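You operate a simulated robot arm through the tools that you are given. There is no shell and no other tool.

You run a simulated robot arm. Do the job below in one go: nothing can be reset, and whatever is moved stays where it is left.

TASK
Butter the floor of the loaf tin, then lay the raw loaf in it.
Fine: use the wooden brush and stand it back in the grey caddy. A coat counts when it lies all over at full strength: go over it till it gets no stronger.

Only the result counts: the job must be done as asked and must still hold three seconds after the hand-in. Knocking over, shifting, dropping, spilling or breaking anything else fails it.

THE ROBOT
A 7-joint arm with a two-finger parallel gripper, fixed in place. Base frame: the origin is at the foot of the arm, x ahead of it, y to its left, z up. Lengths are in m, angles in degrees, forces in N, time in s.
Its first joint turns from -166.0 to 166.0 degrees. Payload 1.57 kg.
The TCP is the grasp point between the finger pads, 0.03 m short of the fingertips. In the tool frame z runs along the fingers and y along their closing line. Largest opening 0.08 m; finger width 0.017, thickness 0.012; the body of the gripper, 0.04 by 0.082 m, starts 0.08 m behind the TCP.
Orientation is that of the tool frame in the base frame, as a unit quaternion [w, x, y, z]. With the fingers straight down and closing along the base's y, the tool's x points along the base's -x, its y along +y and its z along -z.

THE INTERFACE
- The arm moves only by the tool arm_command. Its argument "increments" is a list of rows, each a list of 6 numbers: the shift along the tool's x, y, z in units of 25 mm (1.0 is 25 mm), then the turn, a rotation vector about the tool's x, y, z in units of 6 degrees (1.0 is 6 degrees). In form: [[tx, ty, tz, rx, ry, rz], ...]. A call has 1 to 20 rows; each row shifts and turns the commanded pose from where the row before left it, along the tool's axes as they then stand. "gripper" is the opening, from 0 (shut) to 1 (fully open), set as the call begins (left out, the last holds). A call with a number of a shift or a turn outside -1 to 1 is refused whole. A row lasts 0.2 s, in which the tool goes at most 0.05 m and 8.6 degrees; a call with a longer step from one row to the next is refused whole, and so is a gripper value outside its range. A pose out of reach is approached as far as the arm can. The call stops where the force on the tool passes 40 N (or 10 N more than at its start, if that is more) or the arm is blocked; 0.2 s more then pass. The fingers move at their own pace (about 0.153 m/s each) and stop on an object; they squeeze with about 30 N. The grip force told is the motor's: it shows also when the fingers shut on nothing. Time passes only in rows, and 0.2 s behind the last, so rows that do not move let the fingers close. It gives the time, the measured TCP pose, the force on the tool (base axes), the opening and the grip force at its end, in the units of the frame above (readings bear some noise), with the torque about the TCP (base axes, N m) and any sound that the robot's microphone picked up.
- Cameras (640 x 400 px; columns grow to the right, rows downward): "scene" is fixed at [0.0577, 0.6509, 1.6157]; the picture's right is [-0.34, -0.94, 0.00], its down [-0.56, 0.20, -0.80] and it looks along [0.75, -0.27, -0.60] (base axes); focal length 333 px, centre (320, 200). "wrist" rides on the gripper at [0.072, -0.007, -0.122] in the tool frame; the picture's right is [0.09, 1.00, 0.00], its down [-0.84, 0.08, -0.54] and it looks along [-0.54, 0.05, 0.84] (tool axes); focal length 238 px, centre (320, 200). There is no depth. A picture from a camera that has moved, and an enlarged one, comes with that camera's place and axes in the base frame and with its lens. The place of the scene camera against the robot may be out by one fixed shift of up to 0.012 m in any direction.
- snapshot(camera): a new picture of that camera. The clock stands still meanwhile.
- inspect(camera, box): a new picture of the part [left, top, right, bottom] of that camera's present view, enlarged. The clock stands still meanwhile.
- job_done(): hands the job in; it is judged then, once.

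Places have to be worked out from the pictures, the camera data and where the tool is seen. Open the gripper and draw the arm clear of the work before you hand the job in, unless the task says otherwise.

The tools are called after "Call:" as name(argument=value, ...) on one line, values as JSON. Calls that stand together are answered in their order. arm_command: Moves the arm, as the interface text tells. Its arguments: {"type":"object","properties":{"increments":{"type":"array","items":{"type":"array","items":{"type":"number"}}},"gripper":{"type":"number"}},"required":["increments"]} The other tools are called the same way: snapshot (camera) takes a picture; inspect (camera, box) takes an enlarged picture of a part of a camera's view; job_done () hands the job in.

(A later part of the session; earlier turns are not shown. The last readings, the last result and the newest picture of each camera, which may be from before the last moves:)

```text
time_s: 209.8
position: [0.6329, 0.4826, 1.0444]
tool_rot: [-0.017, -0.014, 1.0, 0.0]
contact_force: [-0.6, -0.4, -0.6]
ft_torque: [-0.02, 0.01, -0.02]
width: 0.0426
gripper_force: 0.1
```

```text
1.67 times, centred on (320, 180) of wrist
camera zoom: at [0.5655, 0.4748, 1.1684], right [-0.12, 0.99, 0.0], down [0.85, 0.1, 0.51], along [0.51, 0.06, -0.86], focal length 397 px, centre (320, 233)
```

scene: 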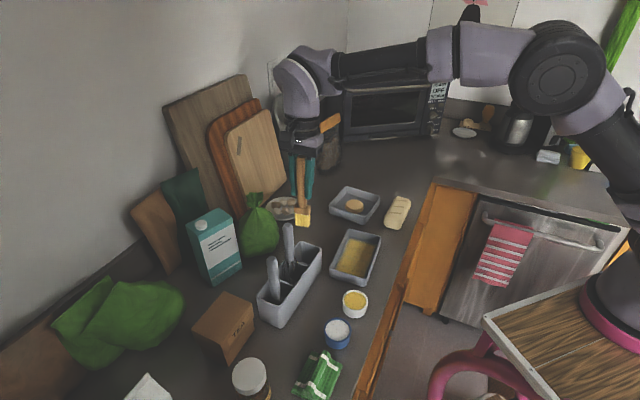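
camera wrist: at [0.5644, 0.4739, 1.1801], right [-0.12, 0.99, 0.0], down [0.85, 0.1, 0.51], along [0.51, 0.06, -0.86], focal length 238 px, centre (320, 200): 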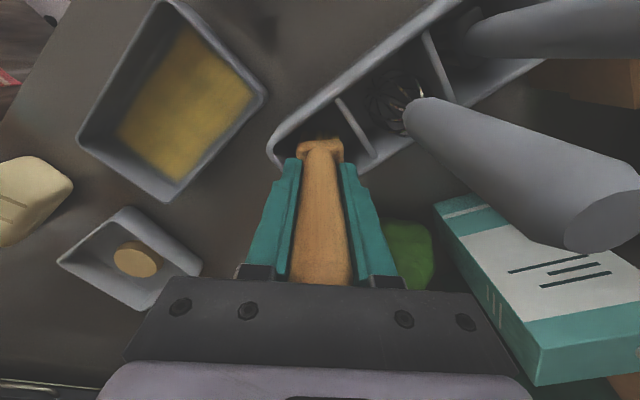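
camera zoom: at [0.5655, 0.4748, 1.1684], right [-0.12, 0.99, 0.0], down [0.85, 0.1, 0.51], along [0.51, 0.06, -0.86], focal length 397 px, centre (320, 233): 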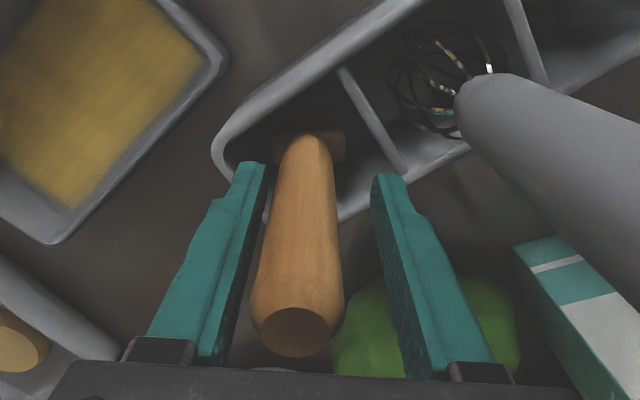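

The brush stands and the pads are free of it. Fingertips are above the rim now, so I'll open fully and rise well clear.

Call:
arm_command(increments=[[0, 0, 0, 0, 0, 0], [0, 0, 0, 0, 0, 0], [0.02, 0, -0.5, 0, 0, 0], [0.03, 0, -0.85, 0, 0, 0], [0.03, 0, -0.85, 0, 0, 0], [0.03, 0, -0.85, 0, 0, 0], [0.03, 0, -0.85, 0, 0, 0], [0.03, 0, -0.85, 0, 0, 0], [0.03, 0, -0.85, 0, 0, 0], [0, 0, 0, 0, 0, 0]], gripper=1)

Call:
snapshot(camera="wrist")

Call:
inspect(camera="scene", box=[250, 170, 410, 290])

```text
time_s: 212.0
position: [0.6344, 0.4818, 1.1842]
tool_rot: [-0.018, -0.014, 1.0, 0.0]
contact_force: [0.1, 0.1, 0.1]
ft_torque: [0.01, -0.01, 0.02]
width: 0.08
gripper_force: 0.0
```

```text
taken
camera wrist: at [0.5659, 0.4738, 1.3087], right [-0.12, 0.99, 0.0], down [0.85, 0.1, 0.51], along [0.51, 0.06, -0.86], focal length 238 px, centre (320, 200)
```

wrist: 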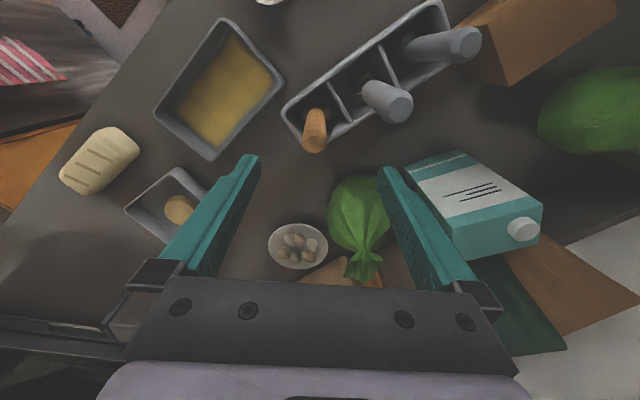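

```text
3.33 times, centred on (330, 230) of scene
camera zoom: at [0.0577, 0.6509, 1.6157], right [-0.34, -0.94, 0.0], down [-0.56, 0.2, -0.8], along [0.75, -0.27, -0.6], focal length 1109 px, centre (287, 100)
```

zoom: 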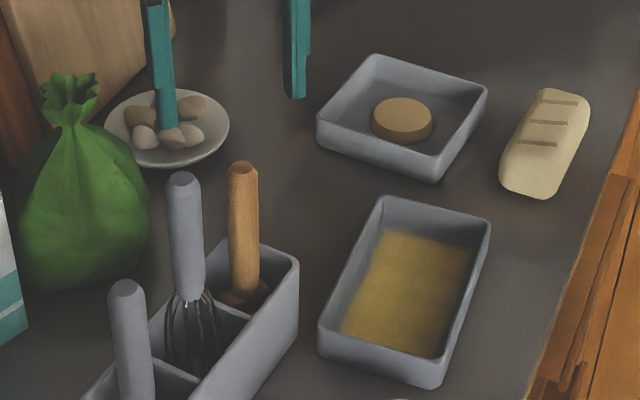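

The brush is standing upright in its compartment. Now a close look at the coat with the gripper out of the way.

Call:
inspect(camera="wrist", box=[145, 10, 295, 165])

Call:
inspect(camera="scene", box=[338, 225, 398, 285])

```text
2.58 times, centred on (220, 88) of wrist
camera zoom: at [0.5659, 0.4738, 1.3087], right [-0.12, 0.99, 0.0], down [0.85, 0.1, 0.51], along [0.51, 0.06, -0.86], focal length 615 px, centre (578, 490)
```

zoom: 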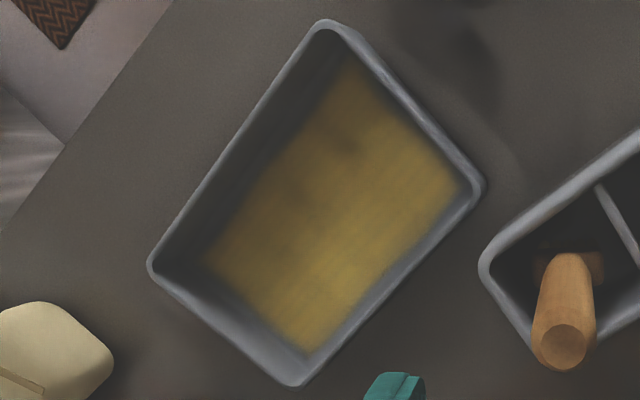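

```text
6.67 times, centred on (368, 255) of scene
camera zoom: at [0.0577, 0.6509, 1.6157], right [-0.34, -0.94, 0.0], down [-0.56, 0.2, -0.8], along [0.75, -0.27, -0.6], focal length 2217 px, centre (0, -167)
```

zoom: 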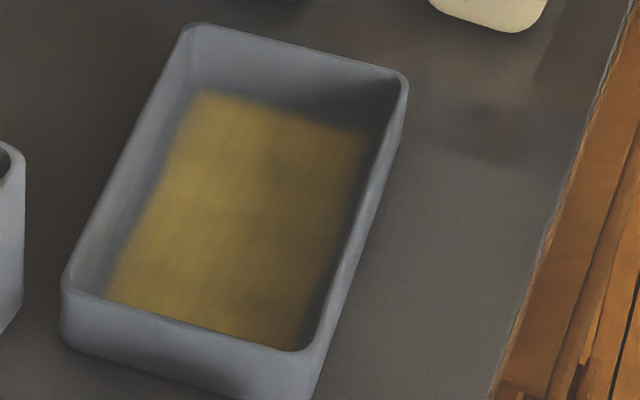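

Call:
inspect(camera="wrist", box=[190, 30, 265, 110])

Call:
inspect(camera="wrist", box=[185, 60, 245, 120])

Call:
inspect(camera="scene", box=[345, 238, 380, 275])

```text
5.00 times, centred on (228, 70) of wrist
camera zoom: at [0.5659, 0.4738, 1.3087], right [-0.12, 0.99, 0.0], down [0.85, 0.1, 0.51], along [0.51, 0.06, -0.86], focal length 1192 px, centre (782, 850)
```

zoom: 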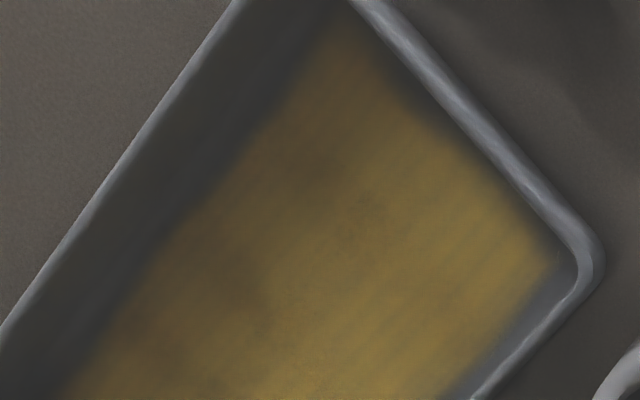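

```text
6.67 times, centred on (215, 90) of wrist
camera zoom: at [0.5659, 0.4738, 1.3087], right [-0.12, 0.99, 0.0], down [0.85, 0.1, 0.51], along [0.51, 0.06, -0.86], focal length 1589 px, centre (1020, 933)
```

zoom: 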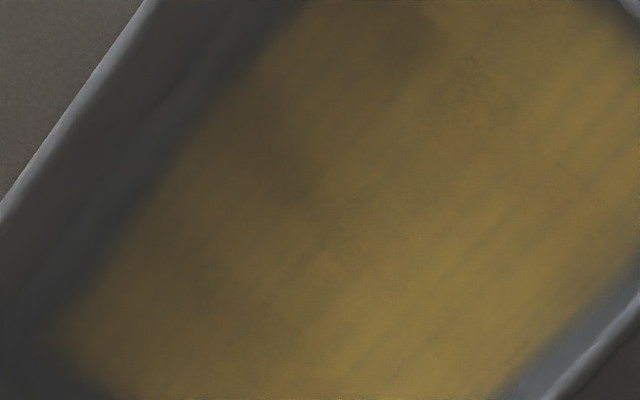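

```text
10.81 times, centred on (362, 256) of scene
camera zoom: at [0.0577, 0.6509, 1.6157], right [-0.34, -0.94, 0.0], down [-0.56, 0.2, -0.8], along [0.75, -0.27, -0.6], focal length 3596 px, centre (-140, -411)
```

zoom: 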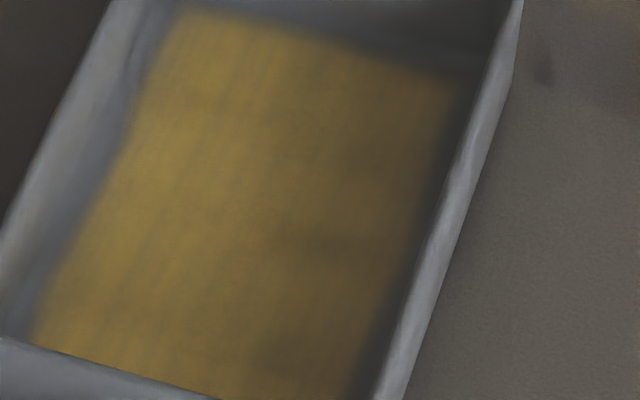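

The left lane still has some faint brownish blotches at fixed places on the floor. Since full strength matters, I'll take the brush again and give that side firm, freshly loaded passes. Descending over the handle with the tool made vertical.

Call:
arm_command(increments=[[0, 0, 0, 0, -0.33, 0], [0, -0.15, 0.6, 0, 0, 0], [0, 0, 0.8, 0, 0, 0], [0, 0, 0.8, 0, 0, 0], [0, 0, 0, 0, 0, 0]])

Call:
inspect(camera="wrist", box=[200, 60, 440, 300])

```text
time_s: 213.2
position: [0.6343, 0.4781, 1.1274]
tool_rot: [0.0, -0.014, 1.0, 0.001]
contact_force: [-0.4, 0.2, 0.2]
ft_torque: [0.0, 0.01, 0.03]
width: 0.0801
gripper_force: 0.1
```

```text
1.67 times, centred on (320, 180) of wrist
camera zoom: at [0.5627, 0.4705, 1.25], right [-0.12, 0.99, 0.0], down [0.83, 0.1, 0.54], along [0.54, 0.06, -0.84], focal length 397 px, centre (320, 233)
```

zoom: 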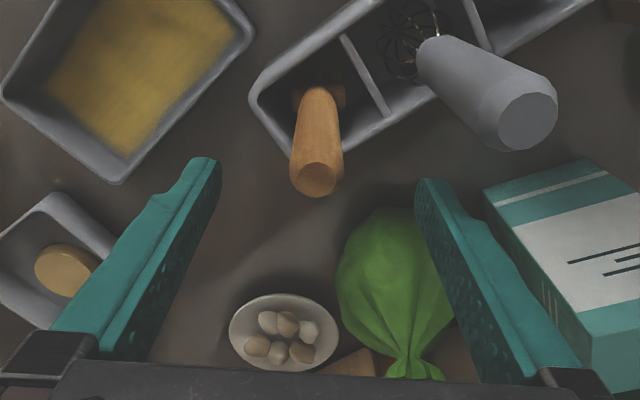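

Handle is centred between the pads. Descending and gripping.

Call:
arm_command(increments=[[-0.1, -0.05, 0.8, 0, 0, 0], [0, 0, 0.83, 0, 0, 0], [0, 0, 0.83, 0, 0, 0], [0, 0, 0.83, 0, 0, 0], [0, 0, 0, 0, 0, 0]])

Call:
inspect(camera="wrist", box=[200, 60, 440, 300])

```text
time_s: 214.4
position: [0.6332, 0.4786, 1.044]
tool_rot: [0.0, -0.015, 1.0, 0.0]
contact_force: [0.6, -0.1, -0.1]
ft_torque: [-0.01, 0.04, 0.0]
width: 0.08
gripper_force: 0.1
```

```text
1.67 times, centred on (320, 180) of wrist
camera zoom: at [0.5609, 0.4708, 1.1663], right [-0.12, 0.99, 0.0], down [0.83, 0.1, 0.54], along [0.54, 0.07, -0.84], focal length 397 px, centre (320, 233)
```

zoom: 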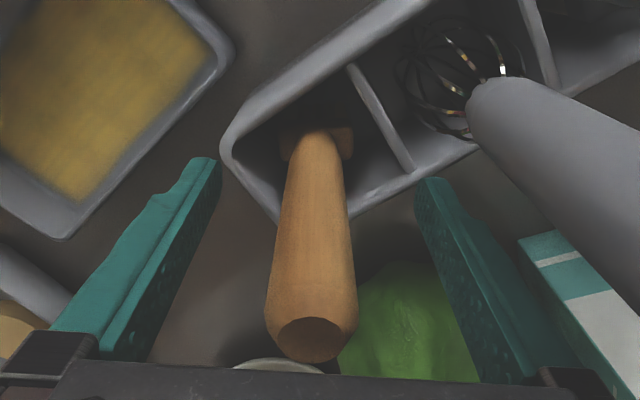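

Call:
arm_command(increments=[[0, 0, 0, 0, 0, 0], [0, 0, 0, 0, 0, 0], [0, 0, 0, 0, 0, 0], [0, 0, 0, 0, 0, 0]], gripper=0)

Call:
inspect(camera="wrist", box=[200, 60, 440, 300])

```text
time_s: 215.4
position: [0.6328, 0.4792, 1.0437]
tool_rot: [0.0, -0.015, 1.0, 0.0]
contact_force: [0.1, -0.3, -0.4]
ft_torque: [0.02, 0.0, -0.02]
width: 0.0231
gripper_force: 29.8
```

```text
1.67 times, centred on (320, 180) of wrist
camera zoom: at [0.561, 0.4708, 1.1664], right [-0.12, 0.99, 0.0], down [0.83, 0.1, 0.54], along [0.54, 0.06, -0.84], focal length 397 px, centre (320, 233)
```

zoom: 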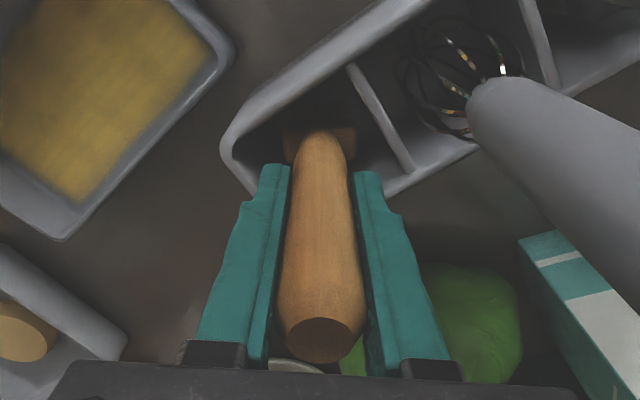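

Gripped. Lifting out, turning to the tin yaw, and carrying to the butter pot.

Call:
arm_command(increments=[[0, 0, -0.5, 0, 0, 0], [0, 0, -0.9, 0, 0, 0], [0, 0, -0.9, 0, 0, 0], [0, 0, -0.9, 0, 0, 0], [0, 0, -0.9, 0, 0, 0], [0, 0, -0.9, 0, 0, 0], [0, 0, -0.9, 0, 0, 0], [0, 0, -0.9, 0, 0, 0], [0, 0, 0, 0, 0, 0.919], [0, 0, 0, 0, 0, 0.919], [0, 0, 0, 0, 0, 0.919], [0, 0, 0, 0, 0, 0.919], [0, 0, 0, 0, 0, 0.919], [0, 0, 0, 0, 0, 0.919], [0, 0, 0, 0, 0, 0.919], [0, 0, 0, 0, 0, 0.919], [0, 0, 0, 0, 0, 0]])

Call:
inspect(camera="wrist", box=[180, 60, 380, 260])

Call:
inspect(camera="scene", box=[250, 150, 410, 290])

```text
time_s: 219.0
position: [0.6358, 0.4785, 1.2169]
tool_rot: [0.0, 0.363, 0.932, 0.001]
contact_force: [-1.4, -0.9, 0.2]
ft_torque: [0.01, 0.02, -0.01]
width: 0.0229
gripper_force: 29.9
```

```text
2.00 times, centred on (280, 160) of wrist
camera zoom: at [0.5775, 0.5226, 1.3382], right [0.6, 0.8, 0.0], down [0.67, -0.51, 0.54], along [0.43, -0.33, -0.84], focal length 477 px, centre (400, 280)
```

zoom: 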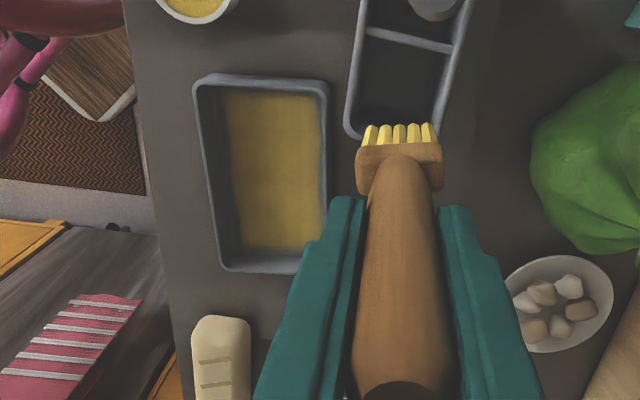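

```text
2.86 times, centred on (330, 220) of scene
camera zoom: at [0.0577, 0.6509, 1.6157], right [-0.34, -0.94, 0.0], down [-0.56, 0.2, -0.8], along [0.75, -0.27, -0.6], focal length 950 px, centre (291, 143)
```

zoom: 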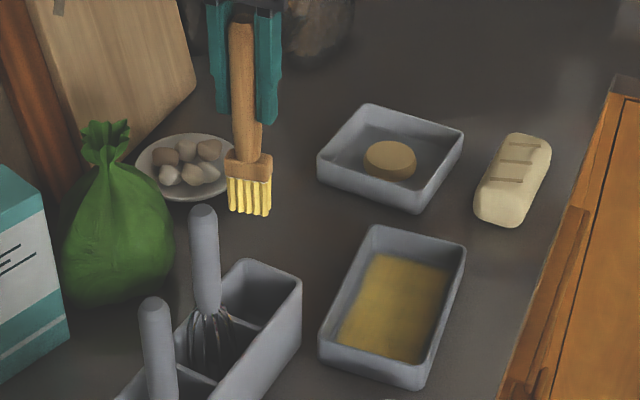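

Taking a reference close-up of the coat from this pose so I can compare it after another pass.

Call:
inspect(camera="wrist", box=[220, 95, 300, 200])

Call:
inspect(camera="scene", box=[338, 225, 398, 285])

```text
3.81 times, centred on (260, 148) of wrist
camera zoom: at [0.5775, 0.5226, 1.3382], right [0.6, 0.8, 0.0], down [0.67, -0.51, 0.54], along [0.43, -0.33, -0.84], focal length 908 px, centre (549, 400)
```

zoom: 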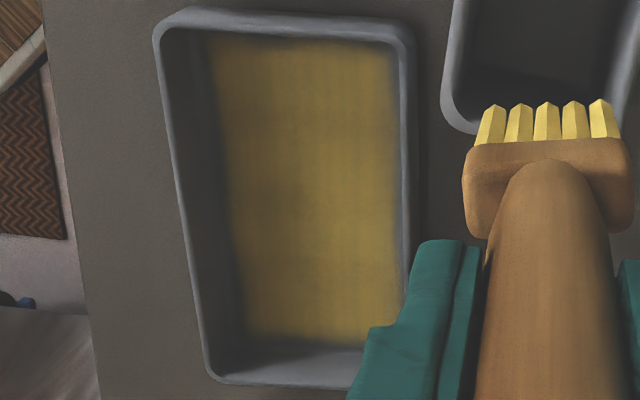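

```text
6.67 times, centred on (368, 255) of scene
camera zoom: at [0.0577, 0.6509, 1.6157], right [-0.34, -0.94, 0.0], down [-0.56, 0.2, -0.8], along [0.75, -0.27, -0.6], focal length 2217 px, centre (0, -167)
```

zoom: 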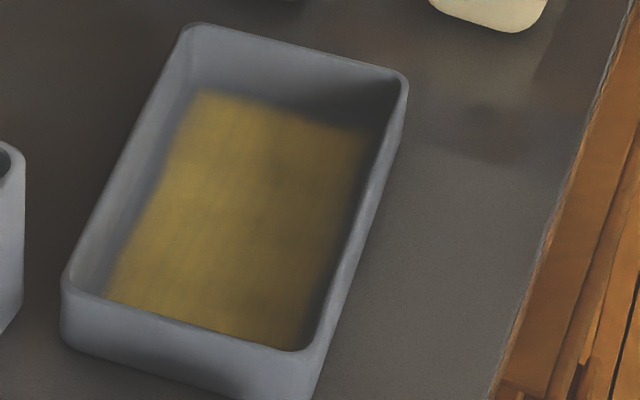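

There is a faint weak spot by the left edge at mid-length. I'll reload with butter and treat that side firmly. Moving over the pot.

Call:
arm_command(increments=[[0.33, -0.883, 0, 0, 0, 0], [0.33, -0.883, 0, 0, 0, 0], [0.33, -0.883, 0, 0, 0, 0], [0.33, -0.883, 0, 0, 0, 0], [0.33, -0.883, 0, 0, 0, 0], [0.33, -0.883, 0, 0, 0, 0], [0.33, -0.883, 0, 0, 0, 0], [0, 0, 0.95, 0, 0, 0], [0, 0, 0.95, 0, 0, 0], [0, 0, 0.95, 0, 0, 0], [0, 0, 0.6, 0, 0, 0], [0, 0, 0, 0, 0, 0]])

Call:
inspect(camera="wrist", box=[240, 40, 400, 180])

Call:
inspect(camera="scene", box=[320, 220, 400, 320])

```text
time_s: 221.6
position: [0.4871, 0.4012, 1.1297]
tool_rot: [0.0, 0.362, 0.932, -0.001]
contact_force: [-0.2, -0.4, -0.4]
ft_torque: [0.01, 0.0, 0.04]
width: 0.0233
gripper_force: 30.0
```

```text
2.86 times, centred on (320, 110) of wrist
camera zoom: at [0.4289, 0.4464, 1.2518], right [0.6, 0.8, 0.0], down [0.67, -0.51, 0.54], along [0.43, -0.33, -0.84], focal length 681 px, centre (320, 457)
```

zoom: 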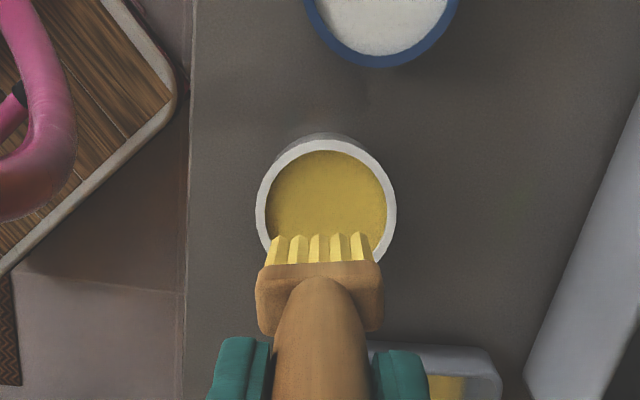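

```text
4.00 times, centred on (360, 270) of scene
camera zoom: at [0.0577, 0.6509, 1.6157], right [-0.34, -0.94, 0.0], down [-0.56, 0.2, -0.8], along [0.75, -0.27, -0.6], focal length 1330 px, centre (160, -80)
```

zoom: 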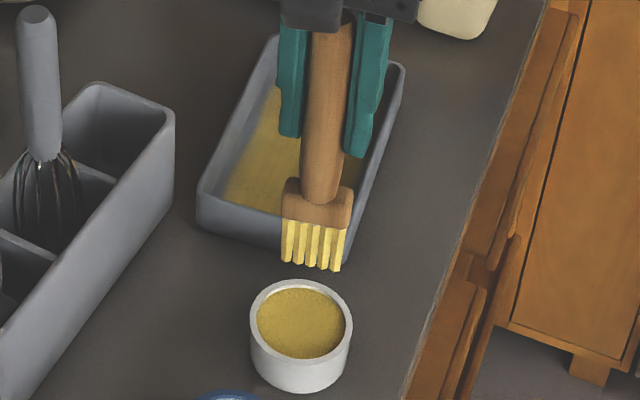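

Slight correction (+4 mm tool y), then dipping.

Call:
arm_command(increments=[[0.05, 0.15, 0, 0, 0, 0], [0, 0, 0.75, 0, 0, 0], [0, 0, 0.75, 0, 0, 0], [0, 0, 0.7, 0, 0, 0], [0, 0, 0.06, 0, 0, 0], [0, 0, 0.06, 0, 0, 0], [0, 0, 0, 0, 0, 0]])

Call:
inspect(camera="scene", box=[330, 260, 390, 320])

```text
time_s: 223.2
position: [0.4904, 0.4057, 1.0704]
tool_rot: [0.0, 0.361, 0.933, 0.001]
contact_force: [-1.1, 1.3, -0.9]
ft_torque: [-0.02, -0.02, 0.02]
width: 0.023
gripper_force: 30.4
```

```text
6.67 times, centred on (360, 290) of scene
camera zoom: at [0.0577, 0.6509, 1.6157], right [-0.34, -0.94, 0.0], down [-0.56, 0.2, -0.8], along [0.75, -0.27, -0.6], focal length 2217 px, centre (53, -400)
```

zoom: 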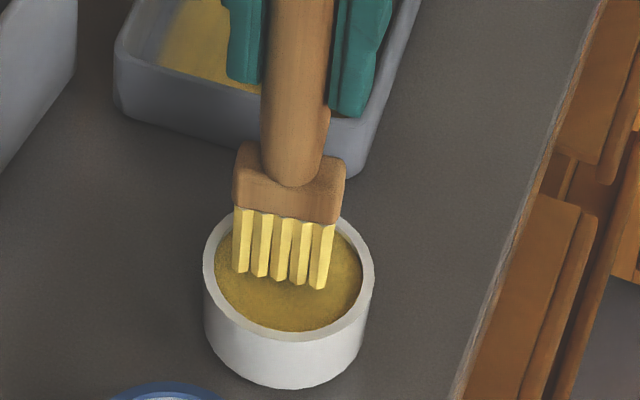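

Call:
arm_command(increments=[[0.1, 0, 0.06, 0, 0, 0], [0, 0, 0.06, 0, 0, 0], [0, 0, 0.06, 0, 0, 0], [0, 0, 0, 0, 0, 0]])

```text
time_s: 224.2
position: [0.4877, 0.4074, 1.0666]
tool_rot: [-0.001, 0.362, 0.932, 0.0]
contact_force: [0.1, 0.1, 0.0]
ft_torque: [0.02, 0.01, -0.04]
width: 0.0228
gripper_force: 29.6
```

Call:
arm_command(increments=[[0, 0, 0.06, 0, 0, 0], [0, 0, 0.06, 0, 0, 0], [0, 0, 0.04, 0, 0, 0], [0, 0, 0, 0, 0, 0]])

Call:
inspect(camera="scene", box=[330, 260, 390, 320])

```text
time_s: 225.2
position: [0.4871, 0.4076, 1.0634]
tool_rot: [0.001, 0.362, 0.932, 0.001]
contact_force: [0.0, -0.3, 20.0]
ft_torque: [-0.2, 0.05, 0.04]
width: 0.023
gripper_force: 30.3
```

```text
6.67 times, centred on (360, 290) of scene
camera zoom: at [0.0577, 0.6509, 1.6157], right [-0.34, -0.94, 0.0], down [-0.56, 0.2, -0.8], along [0.75, -0.27, -0.6], focal length 2217 px, centre (53, -400)
```

zoom: 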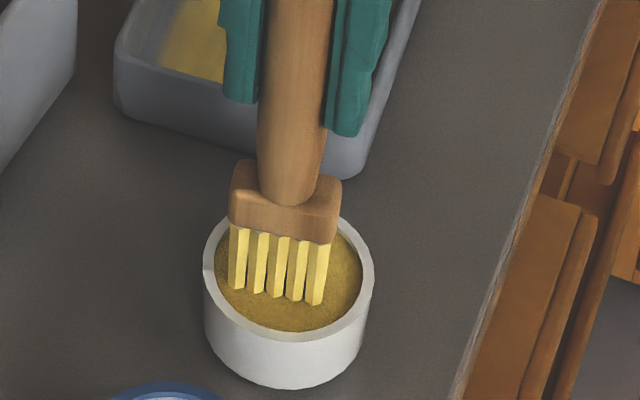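

20 N dip. Lifting and moving to the near-left start of the left lane.

Call:
arm_command(increments=[[0, 0, -0.8, 0, 0, 0], [0, 0, -0.8, 0, 0, 0], [0, 0, -0.8, 0, 0, 0], [-0.916, 0.222, 0, 0, 0, 0], [-0.916, 0.222, 0, 0, 0, 0], [-0.916, 0.222, 0, 0, 0, 0], [-0.916, 0.222, 0, 0, 0, 0], [0, 0, 0, 0, 0, 0]])

Call:
inspect(camera="wrist", box=[240, 60, 400, 220])

```text
time_s: 227.0
position: [0.5703, 0.363, 1.1258]
tool_rot: [0.0, 0.362, 0.932, -0.001]
contact_force: [0.4, 0.5, -0.5]
ft_torque: [0.0, 0.0, 0.03]
width: 0.0231
gripper_force: 30.4
```

```text
2.50 times, centred on (320, 140) of wrist
camera zoom: at [0.5119, 0.4067, 1.2468], right [0.6, 0.8, 0.0], down [0.67, -0.51, 0.54], along [0.43, -0.33, -0.84], focal length 596 px, centre (320, 350)
```

zoom: 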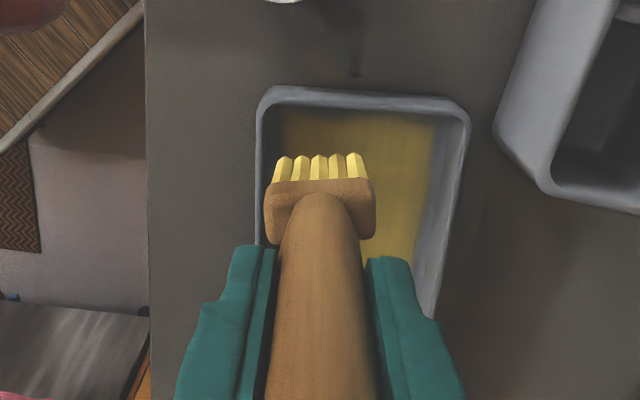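

6 mm of clearance on the left; shifting 4 mm left while descending.

Call:
arm_command(increments=[[0.05, -0.04, 0.85, 0, 0, 0], [0.05, -0.04, 0.85, 0, 0, 0], [0, -0.04, 0.85, 0, 0, 0], [0, -0.04, 0.82, 0, 0, 0], [0, 0, 0.04, 0, 0, 0], [0, 0, 0, 0, 0, 0]])

```text
time_s: 228.4
position: [0.5661, 0.3613, 1.0381]
tool_rot: [0.0, 0.363, 0.932, 0.001]
contact_force: [-0.7, -2.6, 20.3]
ft_torque: [-0.45, 0.17, -0.04]
width: 0.023
gripper_force: 30.3
```

20 N contact. Easing slightly and sweeping slowly along the left lane in segments, watching the force.

Call:
arm_command(increments=[[0, 0, -0.02, 0, 0, 0], [-0.3, 0, 0, 0, 0, 0], [-0.3, 0, 0, 0, 0, 0], [-0.3, 0, 0, 0, 0, 0], [-0.3, 0, 0, 0, 0, 0], [-0.3, 0, 0, 0, 0, 0], [-0.3, 0, 0, 0, 0, 0], [-0.3, 0, 0, 0, 0, 0]])

```text
time_s: 230.2
position: [0.6057, 0.3277, 1.0379]
tool_rot: [0.0, 0.362, 0.932, 0.0]
contact_force: [0.3, 0.0, -1.0]
ft_torque: [-0.01, 0.02, 0.05]
width: 0.023
gripper_force: 29.8
```

Contact lost mid-way. Pressing down again here before continuing over the weak spot.

Call:
arm_command(increments=[[0, 0, 0.05, 0, 0, 0], [0, 0, 0, 0, 0, 0]])

```text
time_s: 230.8
position: [0.6053, 0.3264, 1.0371]
tool_rot: [0.0, 0.362, 0.932, 0.001]
contact_force: [1.2, 1.2, 16.9]
ft_torque: [0.04, -0.13, 0.01]
width: 0.0236
gripper_force: 30.2
```

17 N again. Continuing with a slight downward feed to hold contact.

Call:
arm_command(increments=[[-0.3, 0, 0.008, 0, 0, 0], [-0.3, 0, 0.008, 0, 0, 0], [-0.3, 0, 0.008, 0, 0, 0], [-0.3, 0, 0.008, 0, 0, 0]])

```text
time_s: 231.8
position: [0.6264, 0.306, 1.0351]
tool_rot: [0.0, 0.361, 0.932, -0.001]
contact_force: [-4.1, 2.1, 20.0]
ft_torque: [0.24, 0.58, 0.01]
width: 0.0235
gripper_force: 29.9
```

Call:
arm_command(increments=[[-0.3, 0, 0.003, 0, 0, 0], [-0.3, 0, 0.003, 0, 0, 0], [-0.3, 0, 0.003, 0, 0, 0], [-0.3, 0, 0.003, 0, 0, 0], [-0.3, 0, 0.003, 0, 0, 0]])

Call:
inspect(camera="wrist", box=[240, 0, 440, 200])

Call:
inspect(camera="scene", box=[338, 225, 398, 285])

```text
time_s: 233.0
position: [0.6547, 0.2804, 1.0335]
tool_rot: [0.0, 0.361, 0.933, -0.001]
contact_force: [-3.9, 1.7, 15.2]
ft_torque: [0.18, 0.55, -0.01]
width: 0.0233
gripper_force: 29.8
```

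```text
2.00 times, centred on (340, 100) of wrist
camera zoom: at [0.5963, 0.3249, 1.1567], right [0.6, 0.8, 0.0], down [0.67, -0.51, 0.54], along [0.43, -0.33, -0.84], focal length 477 px, centre (280, 400)
```

zoom: 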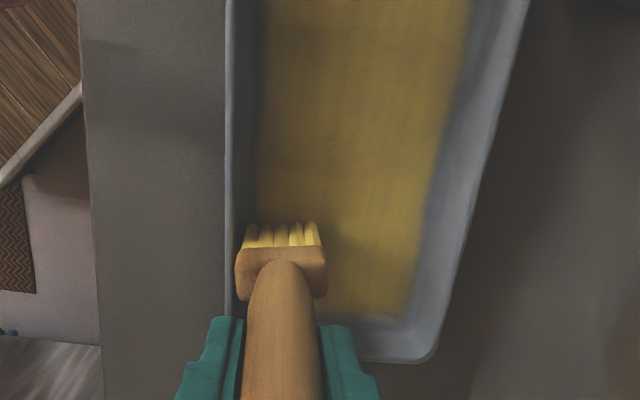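

```text
6.67 times, centred on (368, 255) of scene
camera zoom: at [0.0577, 0.6509, 1.6157], right [-0.34, -0.94, 0.0], down [-0.56, 0.2, -0.8], along [0.75, -0.27, -0.6], focal length 2217 px, centre (0, -167)
```

zoom: 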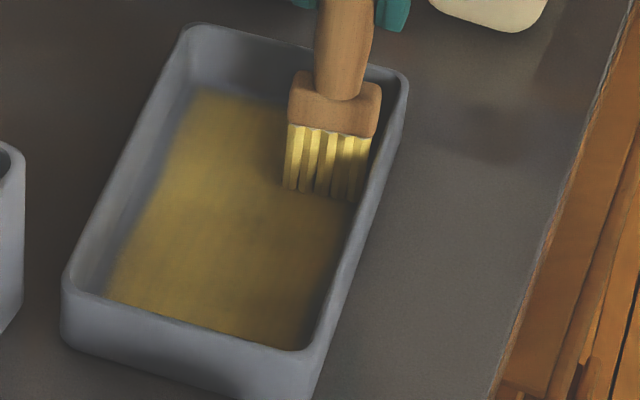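

15 N held and the left edge looks fuller. Finishing to the far end, then coming back with contact maintained.

Call:
arm_command(increments=[[-0.3, 0, 0.003, 0, 0, 0], [-0.3, 0, 0.003, 0, 0, 0], [0, 0, 0, 0, 0, 0]])

```text
time_s: 233.8
position: [0.666, 0.2695, 1.0338]
tool_rot: [0.0, 0.362, 0.932, -0.001]
contact_force: [-0.4, -0.8, 0.3]
ft_torque: [-0.05, 0.0, 0.03]
width: 0.023
gripper_force: 30.2
```

Call:
arm_command(increments=[[0, 0, 0.05, 0, 0, 0], [0, 0, 0, 0, 0, 0]])

```text
time_s: 234.4
position: [0.6669, 0.2692, 1.0346]
tool_rot: [0.0, 0.362, 0.932, 0.0]
contact_force: [-1.2, -2.8, 10.9]
ft_torque: [-0.45, 0.33, 0.03]
width: 0.0231
gripper_force: 30.1
```

Contact 11 N at the far-left. Sweeping back along the left lane with feed, in segments.

Call:
arm_command(increments=[[0.1, 0.15, 0.004, 0, 0, 0], [0.3, 0, 0.006, 0, 0, 0], [0.3, 0, 0.006, 0, 0, 0], [0.3, 0, 0.006, 0, 0, 0], [0.3, 0, 0.006, 0, 0, 0]])

```text
time_s: 235.6
position: [0.6441, 0.2932, 1.0332]
tool_rot: [0.0, 0.363, 0.932, 0.0]
contact_force: [4.4, -5.1, 16.2]
ft_torque: [-0.67, -0.37, 0.07]
width: 0.0233
gripper_force: 30.4
```

Call:
arm_command(increments=[[0.3, 0, 0.004, 0, 0, 0], [0.3, 0, 0.004, 0, 0, 0], [0.3, 0, 0.004, 0, 0, 0], [0.3, 0, 0.004, 0, 0, 0], [0.3, 0, 0.004, 0, 0, 0]])

```text
time_s: 236.8
position: [0.616, 0.3182, 1.0337]
tool_rot: [-0.001, 0.363, 0.932, 0.0]
contact_force: [2.8, -2.9, 11.6]
ft_torque: [-0.41, -0.23, 0.05]
width: 0.023
gripper_force: 29.8
```

Call:
arm_command(increments=[[0.3, 0, 0.007, 0, 0, 0], [0.3, 0, 0.007, 0, 0, 0], [0.3, 0, 0.007, 0, 0, 0], [0.3, 0, 0.007, 0, 0, 0], [0.3, 0, 0.007, 0, 0, 0]])

Call:
inspect(camera="scene", box=[338, 225, 398, 285])

```text
time_s: 238.0
position: [0.5892, 0.3458, 1.0332]
tool_rot: [0.0, 0.362, 0.932, 0.0]
contact_force: [3.7, -2.9, 15.6]
ft_torque: [-0.54, -0.42, 0.05]
width: 0.023
gripper_force: 30.5
```

```text
6.67 times, centred on (368, 255) of scene
camera zoom: at [0.0577, 0.6509, 1.6157], right [-0.34, -0.94, 0.0], down [-0.56, 0.2, -0.8], along [0.75, -0.27, -0.6], focal length 2217 px, centre (0, -167)
```

zoom: 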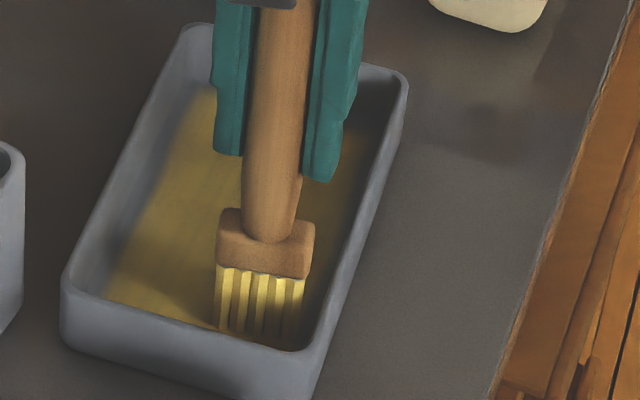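

Continuing to the near end, then crossing to the centre and sweeping to the far end with contact maintained.

Call:
arm_command(increments=[[0.3, 0, 0.007, 0, 0, 0], [0.3, 0, 0.007, 0, 0, 0], [0.1, 0, 0.003, 0, 0, 0], [0, 0.35, 0, 0, 0, 0], [0, 0.35, 0, 0, 0, 0], [0, 0, 0, 0, 0, 0]])

```text
time_s: 239.4
position: [0.5862, 0.3689, 1.0315]
tool_rot: [0.0, 0.361, 0.932, 0.0]
contact_force: [-4.2, -0.8, 9.1]
ft_torque: [-0.05, 0.37, 0.03]
width: 0.0234
gripper_force: 30.4
```

Call:
arm_command(increments=[[-0.3, 0, 0.006, 0, 0, 0], [-0.3, 0, 0.006, 0, 0, 0], [-0.3, 0, 0.006, 0, 0, 0], [-0.3, 0, 0.006, 0, 0, 0], [-0.3, 0, 0.006, 0, 0, 0]])

```text
time_s: 240.6
position: [0.6148, 0.3438, 1.0322]
tool_rot: [0.0, 0.362, 0.932, 0.0]
contact_force: [-3.3, 3.6, 16.6]
ft_torque: [0.39, 0.46, -0.04]
width: 0.023
gripper_force: 30.3
```

Call:
arm_command(increments=[[-0.3, 0, 0.003, 0, 0, 0], [-0.3, 0, 0.003, 0, 0, 0], [-0.3, 0, 0.003, 0, 0, 0], [-0.3, 0, 0.003, 0, 0, 0], [-0.3, 0, 0.003, 0, 0, 0], [-0.3, 0, 0.003, 0, 0, 0]])

```text
time_s: 242.0
position: [0.6481, 0.3127, 1.0317]
tool_rot: [0.0, 0.361, 0.932, -0.001]
contact_force: [-2.8, 3.6, 14.8]
ft_torque: [0.34, 0.28, -0.03]
width: 0.0231
gripper_force: 29.9
```

Call:
arm_command(increments=[[-0.3, 0, 0.003, 0, 0, 0], [-0.3, 0, 0.003, 0, 0, 0], [-0.3, 0, 0.003, 0, 0, 0], [-0.3, 0, 0.003, 0, 0, 0], [-0.3, 0, 0.003, 0, 0, 0], [-0.2, 0, 0.003, 0, 0, 0]])

Call:
inspect(camera="wrist", box=[220, 0, 440, 200])

Call:
inspect(camera="scene", box=[338, 225, 398, 285])

```text
time_s: 243.4
position: [0.6792, 0.2847, 1.0311]
tool_rot: [0.0, 0.361, 0.933, -0.001]
contact_force: [-2.3, 1.8, 9.2]
ft_torque: [0.22, 0.29, -0.01]
width: 0.0231
gripper_force: 30.2
```

```text
2.00 times, centred on (330, 100) of wrist
camera zoom: at [0.621, 0.3291, 1.1525], right [0.6, 0.8, 0.0], down [0.67, -0.51, 0.54], along [0.43, -0.33, -0.84], focal length 477 px, centre (300, 400)
```

zoom: 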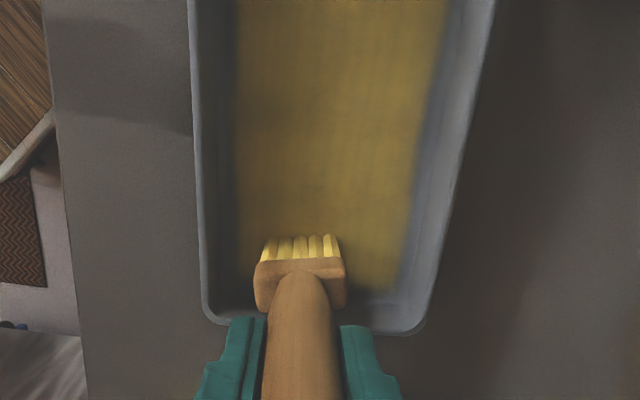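

```text
6.67 times, centred on (368, 255) of scene
camera zoom: at [0.0577, 0.6509, 1.6157], right [-0.34, -0.94, 0.0], down [-0.56, 0.2, -0.8], along [0.75, -0.27, -0.6], focal length 2217 px, centre (0, -167)
```

zoom: 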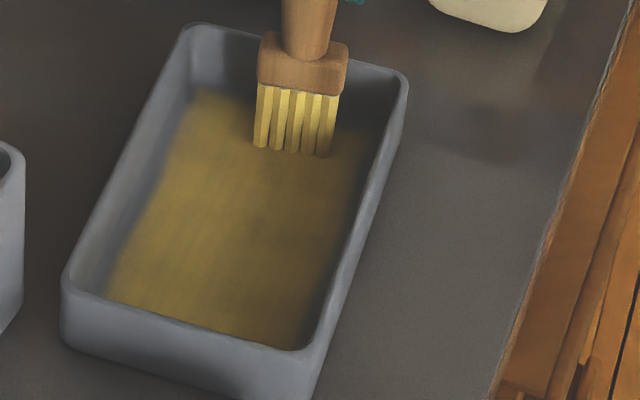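

Now the right lane: crossing at the far end and sweeping back with contact maintained.

Call:
arm_command(increments=[[0, 0.27, 0.004, 0, 0, 0], [0, 0.27, 0.004, 0, 0, 0], [0, 0.27, 0.004, 0, 0, 0], [0, 0.27, 0.004, 0, 0, 0], [0, 0, 0, 0, 0, 0]])

```text
time_s: 244.6
position: [0.6972, 0.3053, 1.0309]
tool_rot: [0.001, 0.362, 0.932, 0.0]
contact_force: [-2.4, -3.6, 15.4]
ft_torque: [-0.54, 0.31, -0.02]
width: 0.0229
gripper_force: 30.1
```

Call:
arm_command(increments=[[0.3, 0, 0.004, 0, 0, 0], [0.3, 0, 0.004, 0, 0, 0], [0.3, 0, 0.004, 0, 0, 0], [0.3, 0, 0.004, 0, 0, 0], [0.3, 0, 0.004, 0, 0, 0], [0.3, 0, 0.004, 0, 0, 0]])

```text
time_s: 246.0
position: [0.665, 0.3347, 1.0293]
tool_rot: [0.0, 0.362, 0.932, 0.001]
contact_force: [3.9, -2.7, 12.4]
ft_torque: [-0.36, -0.41, -0.01]
width: 0.0228
gripper_force: 29.7
```

Call:
arm_command(increments=[[0.3, 0, 0.004, 0, 0, 0], [0.3, 0, 0.004, 0, 0, 0], [0.3, 0, 0.004, 0, 0, 0], [0.3, 0, 0.004, 0, 0, 0], [0.3, 0, 0.004, 0, 0, 0], [0.3, 0, 0.004, 0, 0, 0]])

```text
time_s: 247.4
position: [0.6324, 0.3646, 1.028]
tool_rot: [0.0, 0.361, 0.932, -0.001]
contact_force: [3.7, -1.6, 15.0]
ft_torque: [-0.21, -0.45, -0.01]
width: 0.0232
gripper_force: 30.1
```

Call:
arm_command(increments=[[0.3, 0, 0.003, 0, 0, 0], [0.3, 0, 0.003, 0, 0, 0], [0.3, 0, 0.003, 0, 0, 0], [0.3, 0, 0.003, 0, 0, 0], [0.3, 0, 0.003, 0, 0, 0], [0.1, 0, 0.003, 0, 0, 0]])

Call:
inspect(camera="wrist", box=[220, 40, 420, 220])

Call:
inspect(camera="scene", box=[328, 220, 398, 290])

```text
time_s: 248.8
position: [0.6032, 0.3928, 1.0282]
tool_rot: [0.0, 0.362, 0.932, 0.0]
contact_force: [2.8, -3.6, 12.5]
ft_torque: [-0.4, -0.25, -0.01]
width: 0.0231
gripper_force: 30.2
```

```text
2.22 times, centred on (320, 130) of wrist
camera zoom: at [0.5442, 0.4369, 1.1506], right [0.6, 0.8, 0.0], down [0.67, -0.51, 0.54], along [0.43, -0.33, -0.84], focal length 530 px, centre (320, 356)
```

zoom: 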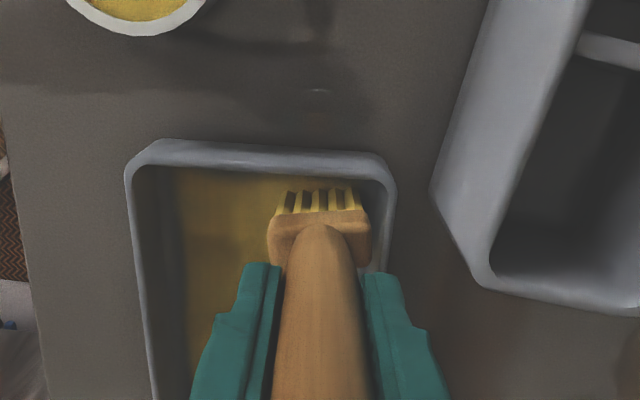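

```text
5.71 times, centred on (363, 255) of scene
camera zoom: at [0.0577, 0.6509, 1.6157], right [-0.34, -0.94, 0.0], down [-0.56, 0.2, -0.8], along [0.75, -0.27, -0.6], focal length 1901 px, centre (74, -114)
```

zoom: 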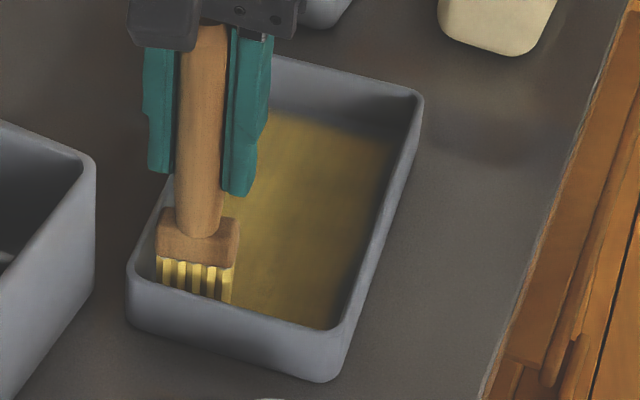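

All three lanes now had full-contact passes. One more contact pass along the near side: edging nearer and crossing left.

Call:
arm_command(increments=[[0.2, 0, 0.003, 0, 0, 0], [0.15, 0, 0.003, 0, 0, 0], [0, -0.3, 0.002, 0, 0, 0], [0, -0.3, 0.002, 0, 0, 0], [0, -0.3, 0.002, 0, 0, 0]])

```text
time_s: 250.0
position: [0.581, 0.3819, 1.0279]
tool_rot: [0.0, 0.362, 0.932, 0.001]
contact_force: [6.8, 5.5, 22.6]
ft_torque: [0.55, -0.51, 0.01]
width: 0.0232
gripper_force: 29.5
```

Call:
arm_command(increments=[[0, 0, -0.015, 0, 0, 0], [0, -0.3, 0.002, 0, 0, 0], [0, -0.3, 0.002, 0, 0, 0], [0, -0.2, 0.002, 0, 0, 0], [0, 0, 0, 0, 0, 0]])

Call:
inspect(camera="scene", box=[328, 220, 398, 290])

```text
time_s: 251.2
position: [0.5682, 0.3672, 1.026]
tool_rot: [0.0, 0.361, 0.933, 0.0]
contact_force: [7.9, 6.0, 25.6]
ft_torque: [0.67, -0.71, -0.06]
width: 0.0232
gripper_force: 30.1
```

```text
5.71 times, centred on (363, 255) of scene
camera zoom: at [0.0577, 0.6509, 1.6157], right [-0.34, -0.94, 0.0], down [-0.56, 0.2, -0.8], along [0.75, -0.27, -0.6], focal length 1901 px, centre (74, -114)
```

zoom: 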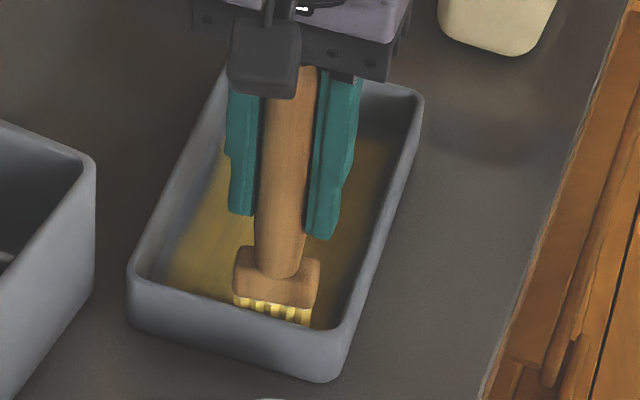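

One last left-lane pass toward the far end with contact held.

Call:
arm_command(increments=[[-0.1, -0.06, -0.02, 0, 0, 0], [-0.3, 0, 0.006, 0, 0, 0], [-0.3, 0, 0.006, 0, 0, 0], [-0.3, 0, 0.006, 0, 0, 0], [-0.3, 0, 0.006, 0, 0, 0], [-0.3, 0, 0.006, 0, 0, 0]])

```text
time_s: 252.6
position: [0.5954, 0.3393, 1.0266]
tool_rot: [-0.001, 0.361, 0.933, -0.001]
contact_force: [0.1, 0.3, 0.9]
ft_torque: [0.01, 0.06, 0.02]
width: 0.0233
gripper_force: 30.0
```

Call:
arm_command(increments=[[0, 0, 0.04, 0, 0, 0], [-0.3, 0, 0.008, 0, 0, 0], [-0.3, 0, 0.006, 0, 0, 0], [-0.3, 0, 0.006, 0, 0, 0], [-0.3, 0, 0.006, 0, 0, 0]])

```text
time_s: 253.8
position: [0.6165, 0.3187, 1.0264]
tool_rot: [0.0, 0.362, 0.932, -0.001]
contact_force: [-1.2, 3.7, 13.0]
ft_torque: [0.31, 0.29, -0.01]
width: 0.0232
gripper_force: 30.3
```

Call:
arm_command(increments=[[-0.3, 0, 0.004, 0, 0, 0], [-0.3, 0, 0.004, 0, 0, 0], [-0.3, 0, 0.004, 0, 0, 0], [-0.3, 0, 0.004, 0, 0, 0], [-0.3, 0, 0.004, 0, 0, 0]])

```text
time_s: 255.0
position: [0.6468, 0.2936, 1.0261]
tool_rot: [0.0, 0.362, 0.932, 0.0]
contact_force: [-4.5, 4.4, 20.1]
ft_torque: [0.39, 0.47, -0.04]
width: 0.0232
gripper_force: 30.2
```

Call:
arm_command(increments=[[-0.3, 0, 0.001, 0, 0, 0], [-0.3, 0, 0.001, 0, 0, 0], [-0.3, 0, 0.001, 0, 0, 0], [0, 0, 0, 0, 0, 0], [0, 0.1, -0.8, 0, 0, 0], [0, 0, -0.8, 0, 0, 0], [0, 0, -0.9, 0, 0, 0], [0, 0, -0.9, 0, 0, 0], [0, 0, -0.9, 0, 0, 0], [0, 0, -0.9, 0, 0, 0], [0, 0, -0.9, 0, 0, 0], [0, 0, 0, 0, 0, 0]])

Call:
inspect(camera="scene", box=[328, 220, 398, 290])

Call:
snapshot(camera="wrist")

```text
time_s: 257.6
position: [0.6632, 0.278, 1.1811]
tool_rot: [-0.001, 0.363, 0.932, -0.001]
contact_force: [0.6, -0.2, -0.2]
ft_torque: [-0.03, 0.01, -0.01]
width: 0.023
gripper_force: 29.7
```

```text
5.71 times, centred on (363, 255) of scene
camera zoom: at [0.0577, 0.6509, 1.6157], right [-0.34, -0.94, 0.0], down [-0.56, 0.2, -0.8], along [0.75, -0.27, -0.6], focal length 1901 px, centre (74, -114)
```

zoom: 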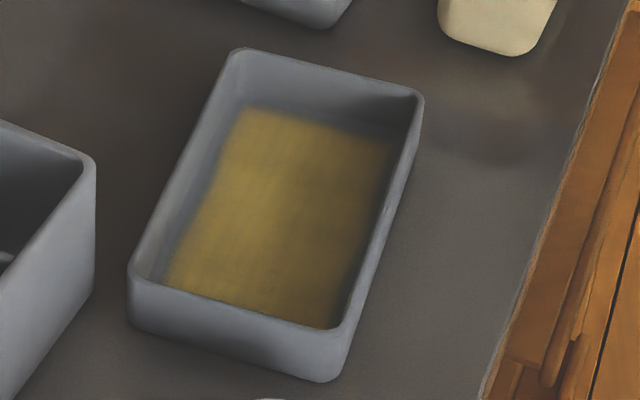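

```text
taken
camera wrist: at [0.6052, 0.3233, 1.3035], right [0.6, 0.8, 0.0], down [0.67, -0.51, 0.54], along [0.43, -0.33, -0.84], focal length 238 px, centre (320, 200)
```

wrist: 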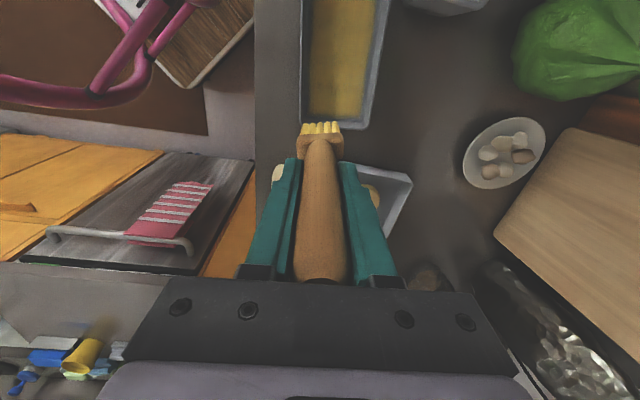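

The coat is now even over the entire floor, with the earlier smudge gone. Taking the brush back: rising, turning to the safe caddy yaw, and moving over its compartment.

Call:
arm_command(increments=[[0, 0, -0.7, 0, 0, 0], [0, 0, -0.7, 0, 0, 0], [0, 0, 0, 0, 0, -0.919], [0, 0, 0, 0, 0, -0.919], [0, 0, 0, 0, 0, -0.919], [0, 0, 0, 0, 0, -0.919], [0, 0, 0, 0, 0, -0.919], [0, 0, 0, 0, 0, -0.919], [0, 0, 0, 0, 0, -0.919], [0, 0, 0, 0, 0, -0.919], [0.1044, 0.91, 0, 0, 0, 0], [0.1044, 0.91, 0, 0, 0, 0], [0.1044, 0.91, 0, 0, 0, 0], [0.1044, 0.91, 0, 0, 0, 0], [0.1044, 0.91, 0, 0, 0, 0], [0.1044, 0.91, 0, 0, 0, 0], [0.1044, 0.91, 0, 0, 0, 0], [0.1044, 0.91, 0, 0, 0, 0], [0.1044, 0.91, 0, 0, 0, 0], [0, 0, 0, 0, 0, 0]])

Call:
snapshot(camera="wrist")

Call:
inspect(camera="wrist", box=[230, 40, 430, 190])

Call:
inspect(camera="scene", box=[250, 150, 410, 290])

```text
time_s: 261.8
position: [0.6358, 0.4842, 1.2104]
tool_rot: [0.0, -0.015, 1.0, -0.001]
contact_force: [-0.6, 1.1, -1.3]
ft_torque: [-0.01, 0.0, -0.02]
width: 0.023
gripper_force: 29.9
```

```text
taken
camera wrist: at [0.5638, 0.4766, 1.3336], right [-0.12, 0.99, 0.0], down [0.83, 0.1, 0.54], along [0.54, 0.06, -0.84], focal length 238 px, centre (320, 200)
```

wrist: 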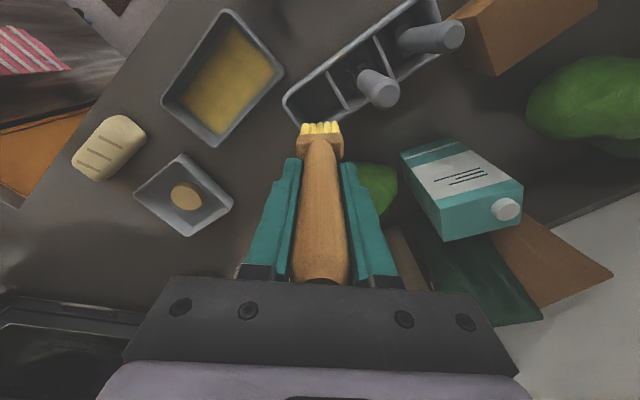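

```text
2.67 times, centred on (330, 115) of wrist
camera zoom: at [0.5638, 0.4766, 1.3336], right [-0.12, 0.99, 0.0], down [0.83, 0.1, 0.54], along [0.54, 0.06, -0.84], focal length 636 px, centre (293, 427)
```

zoom: 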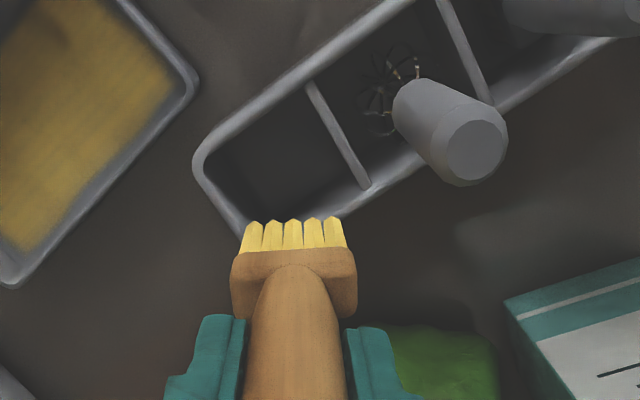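

```text
2.86 times, centred on (330, 220) of scene
camera zoom: at [0.0577, 0.6509, 1.6157], right [-0.34, -0.94, 0.0], down [-0.56, 0.2, -0.8], along [0.75, -0.27, -0.6], focal length 950 px, centre (291, 143)
```

zoom: 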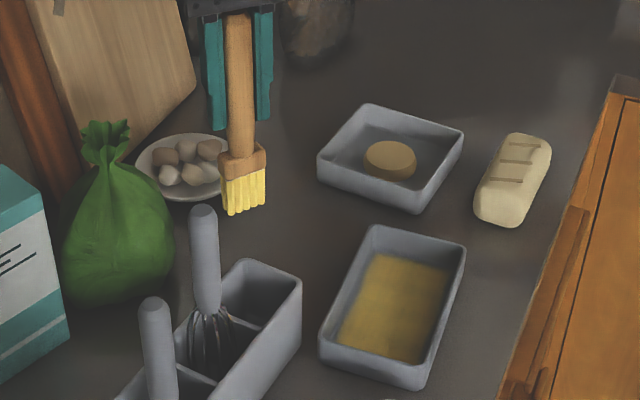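

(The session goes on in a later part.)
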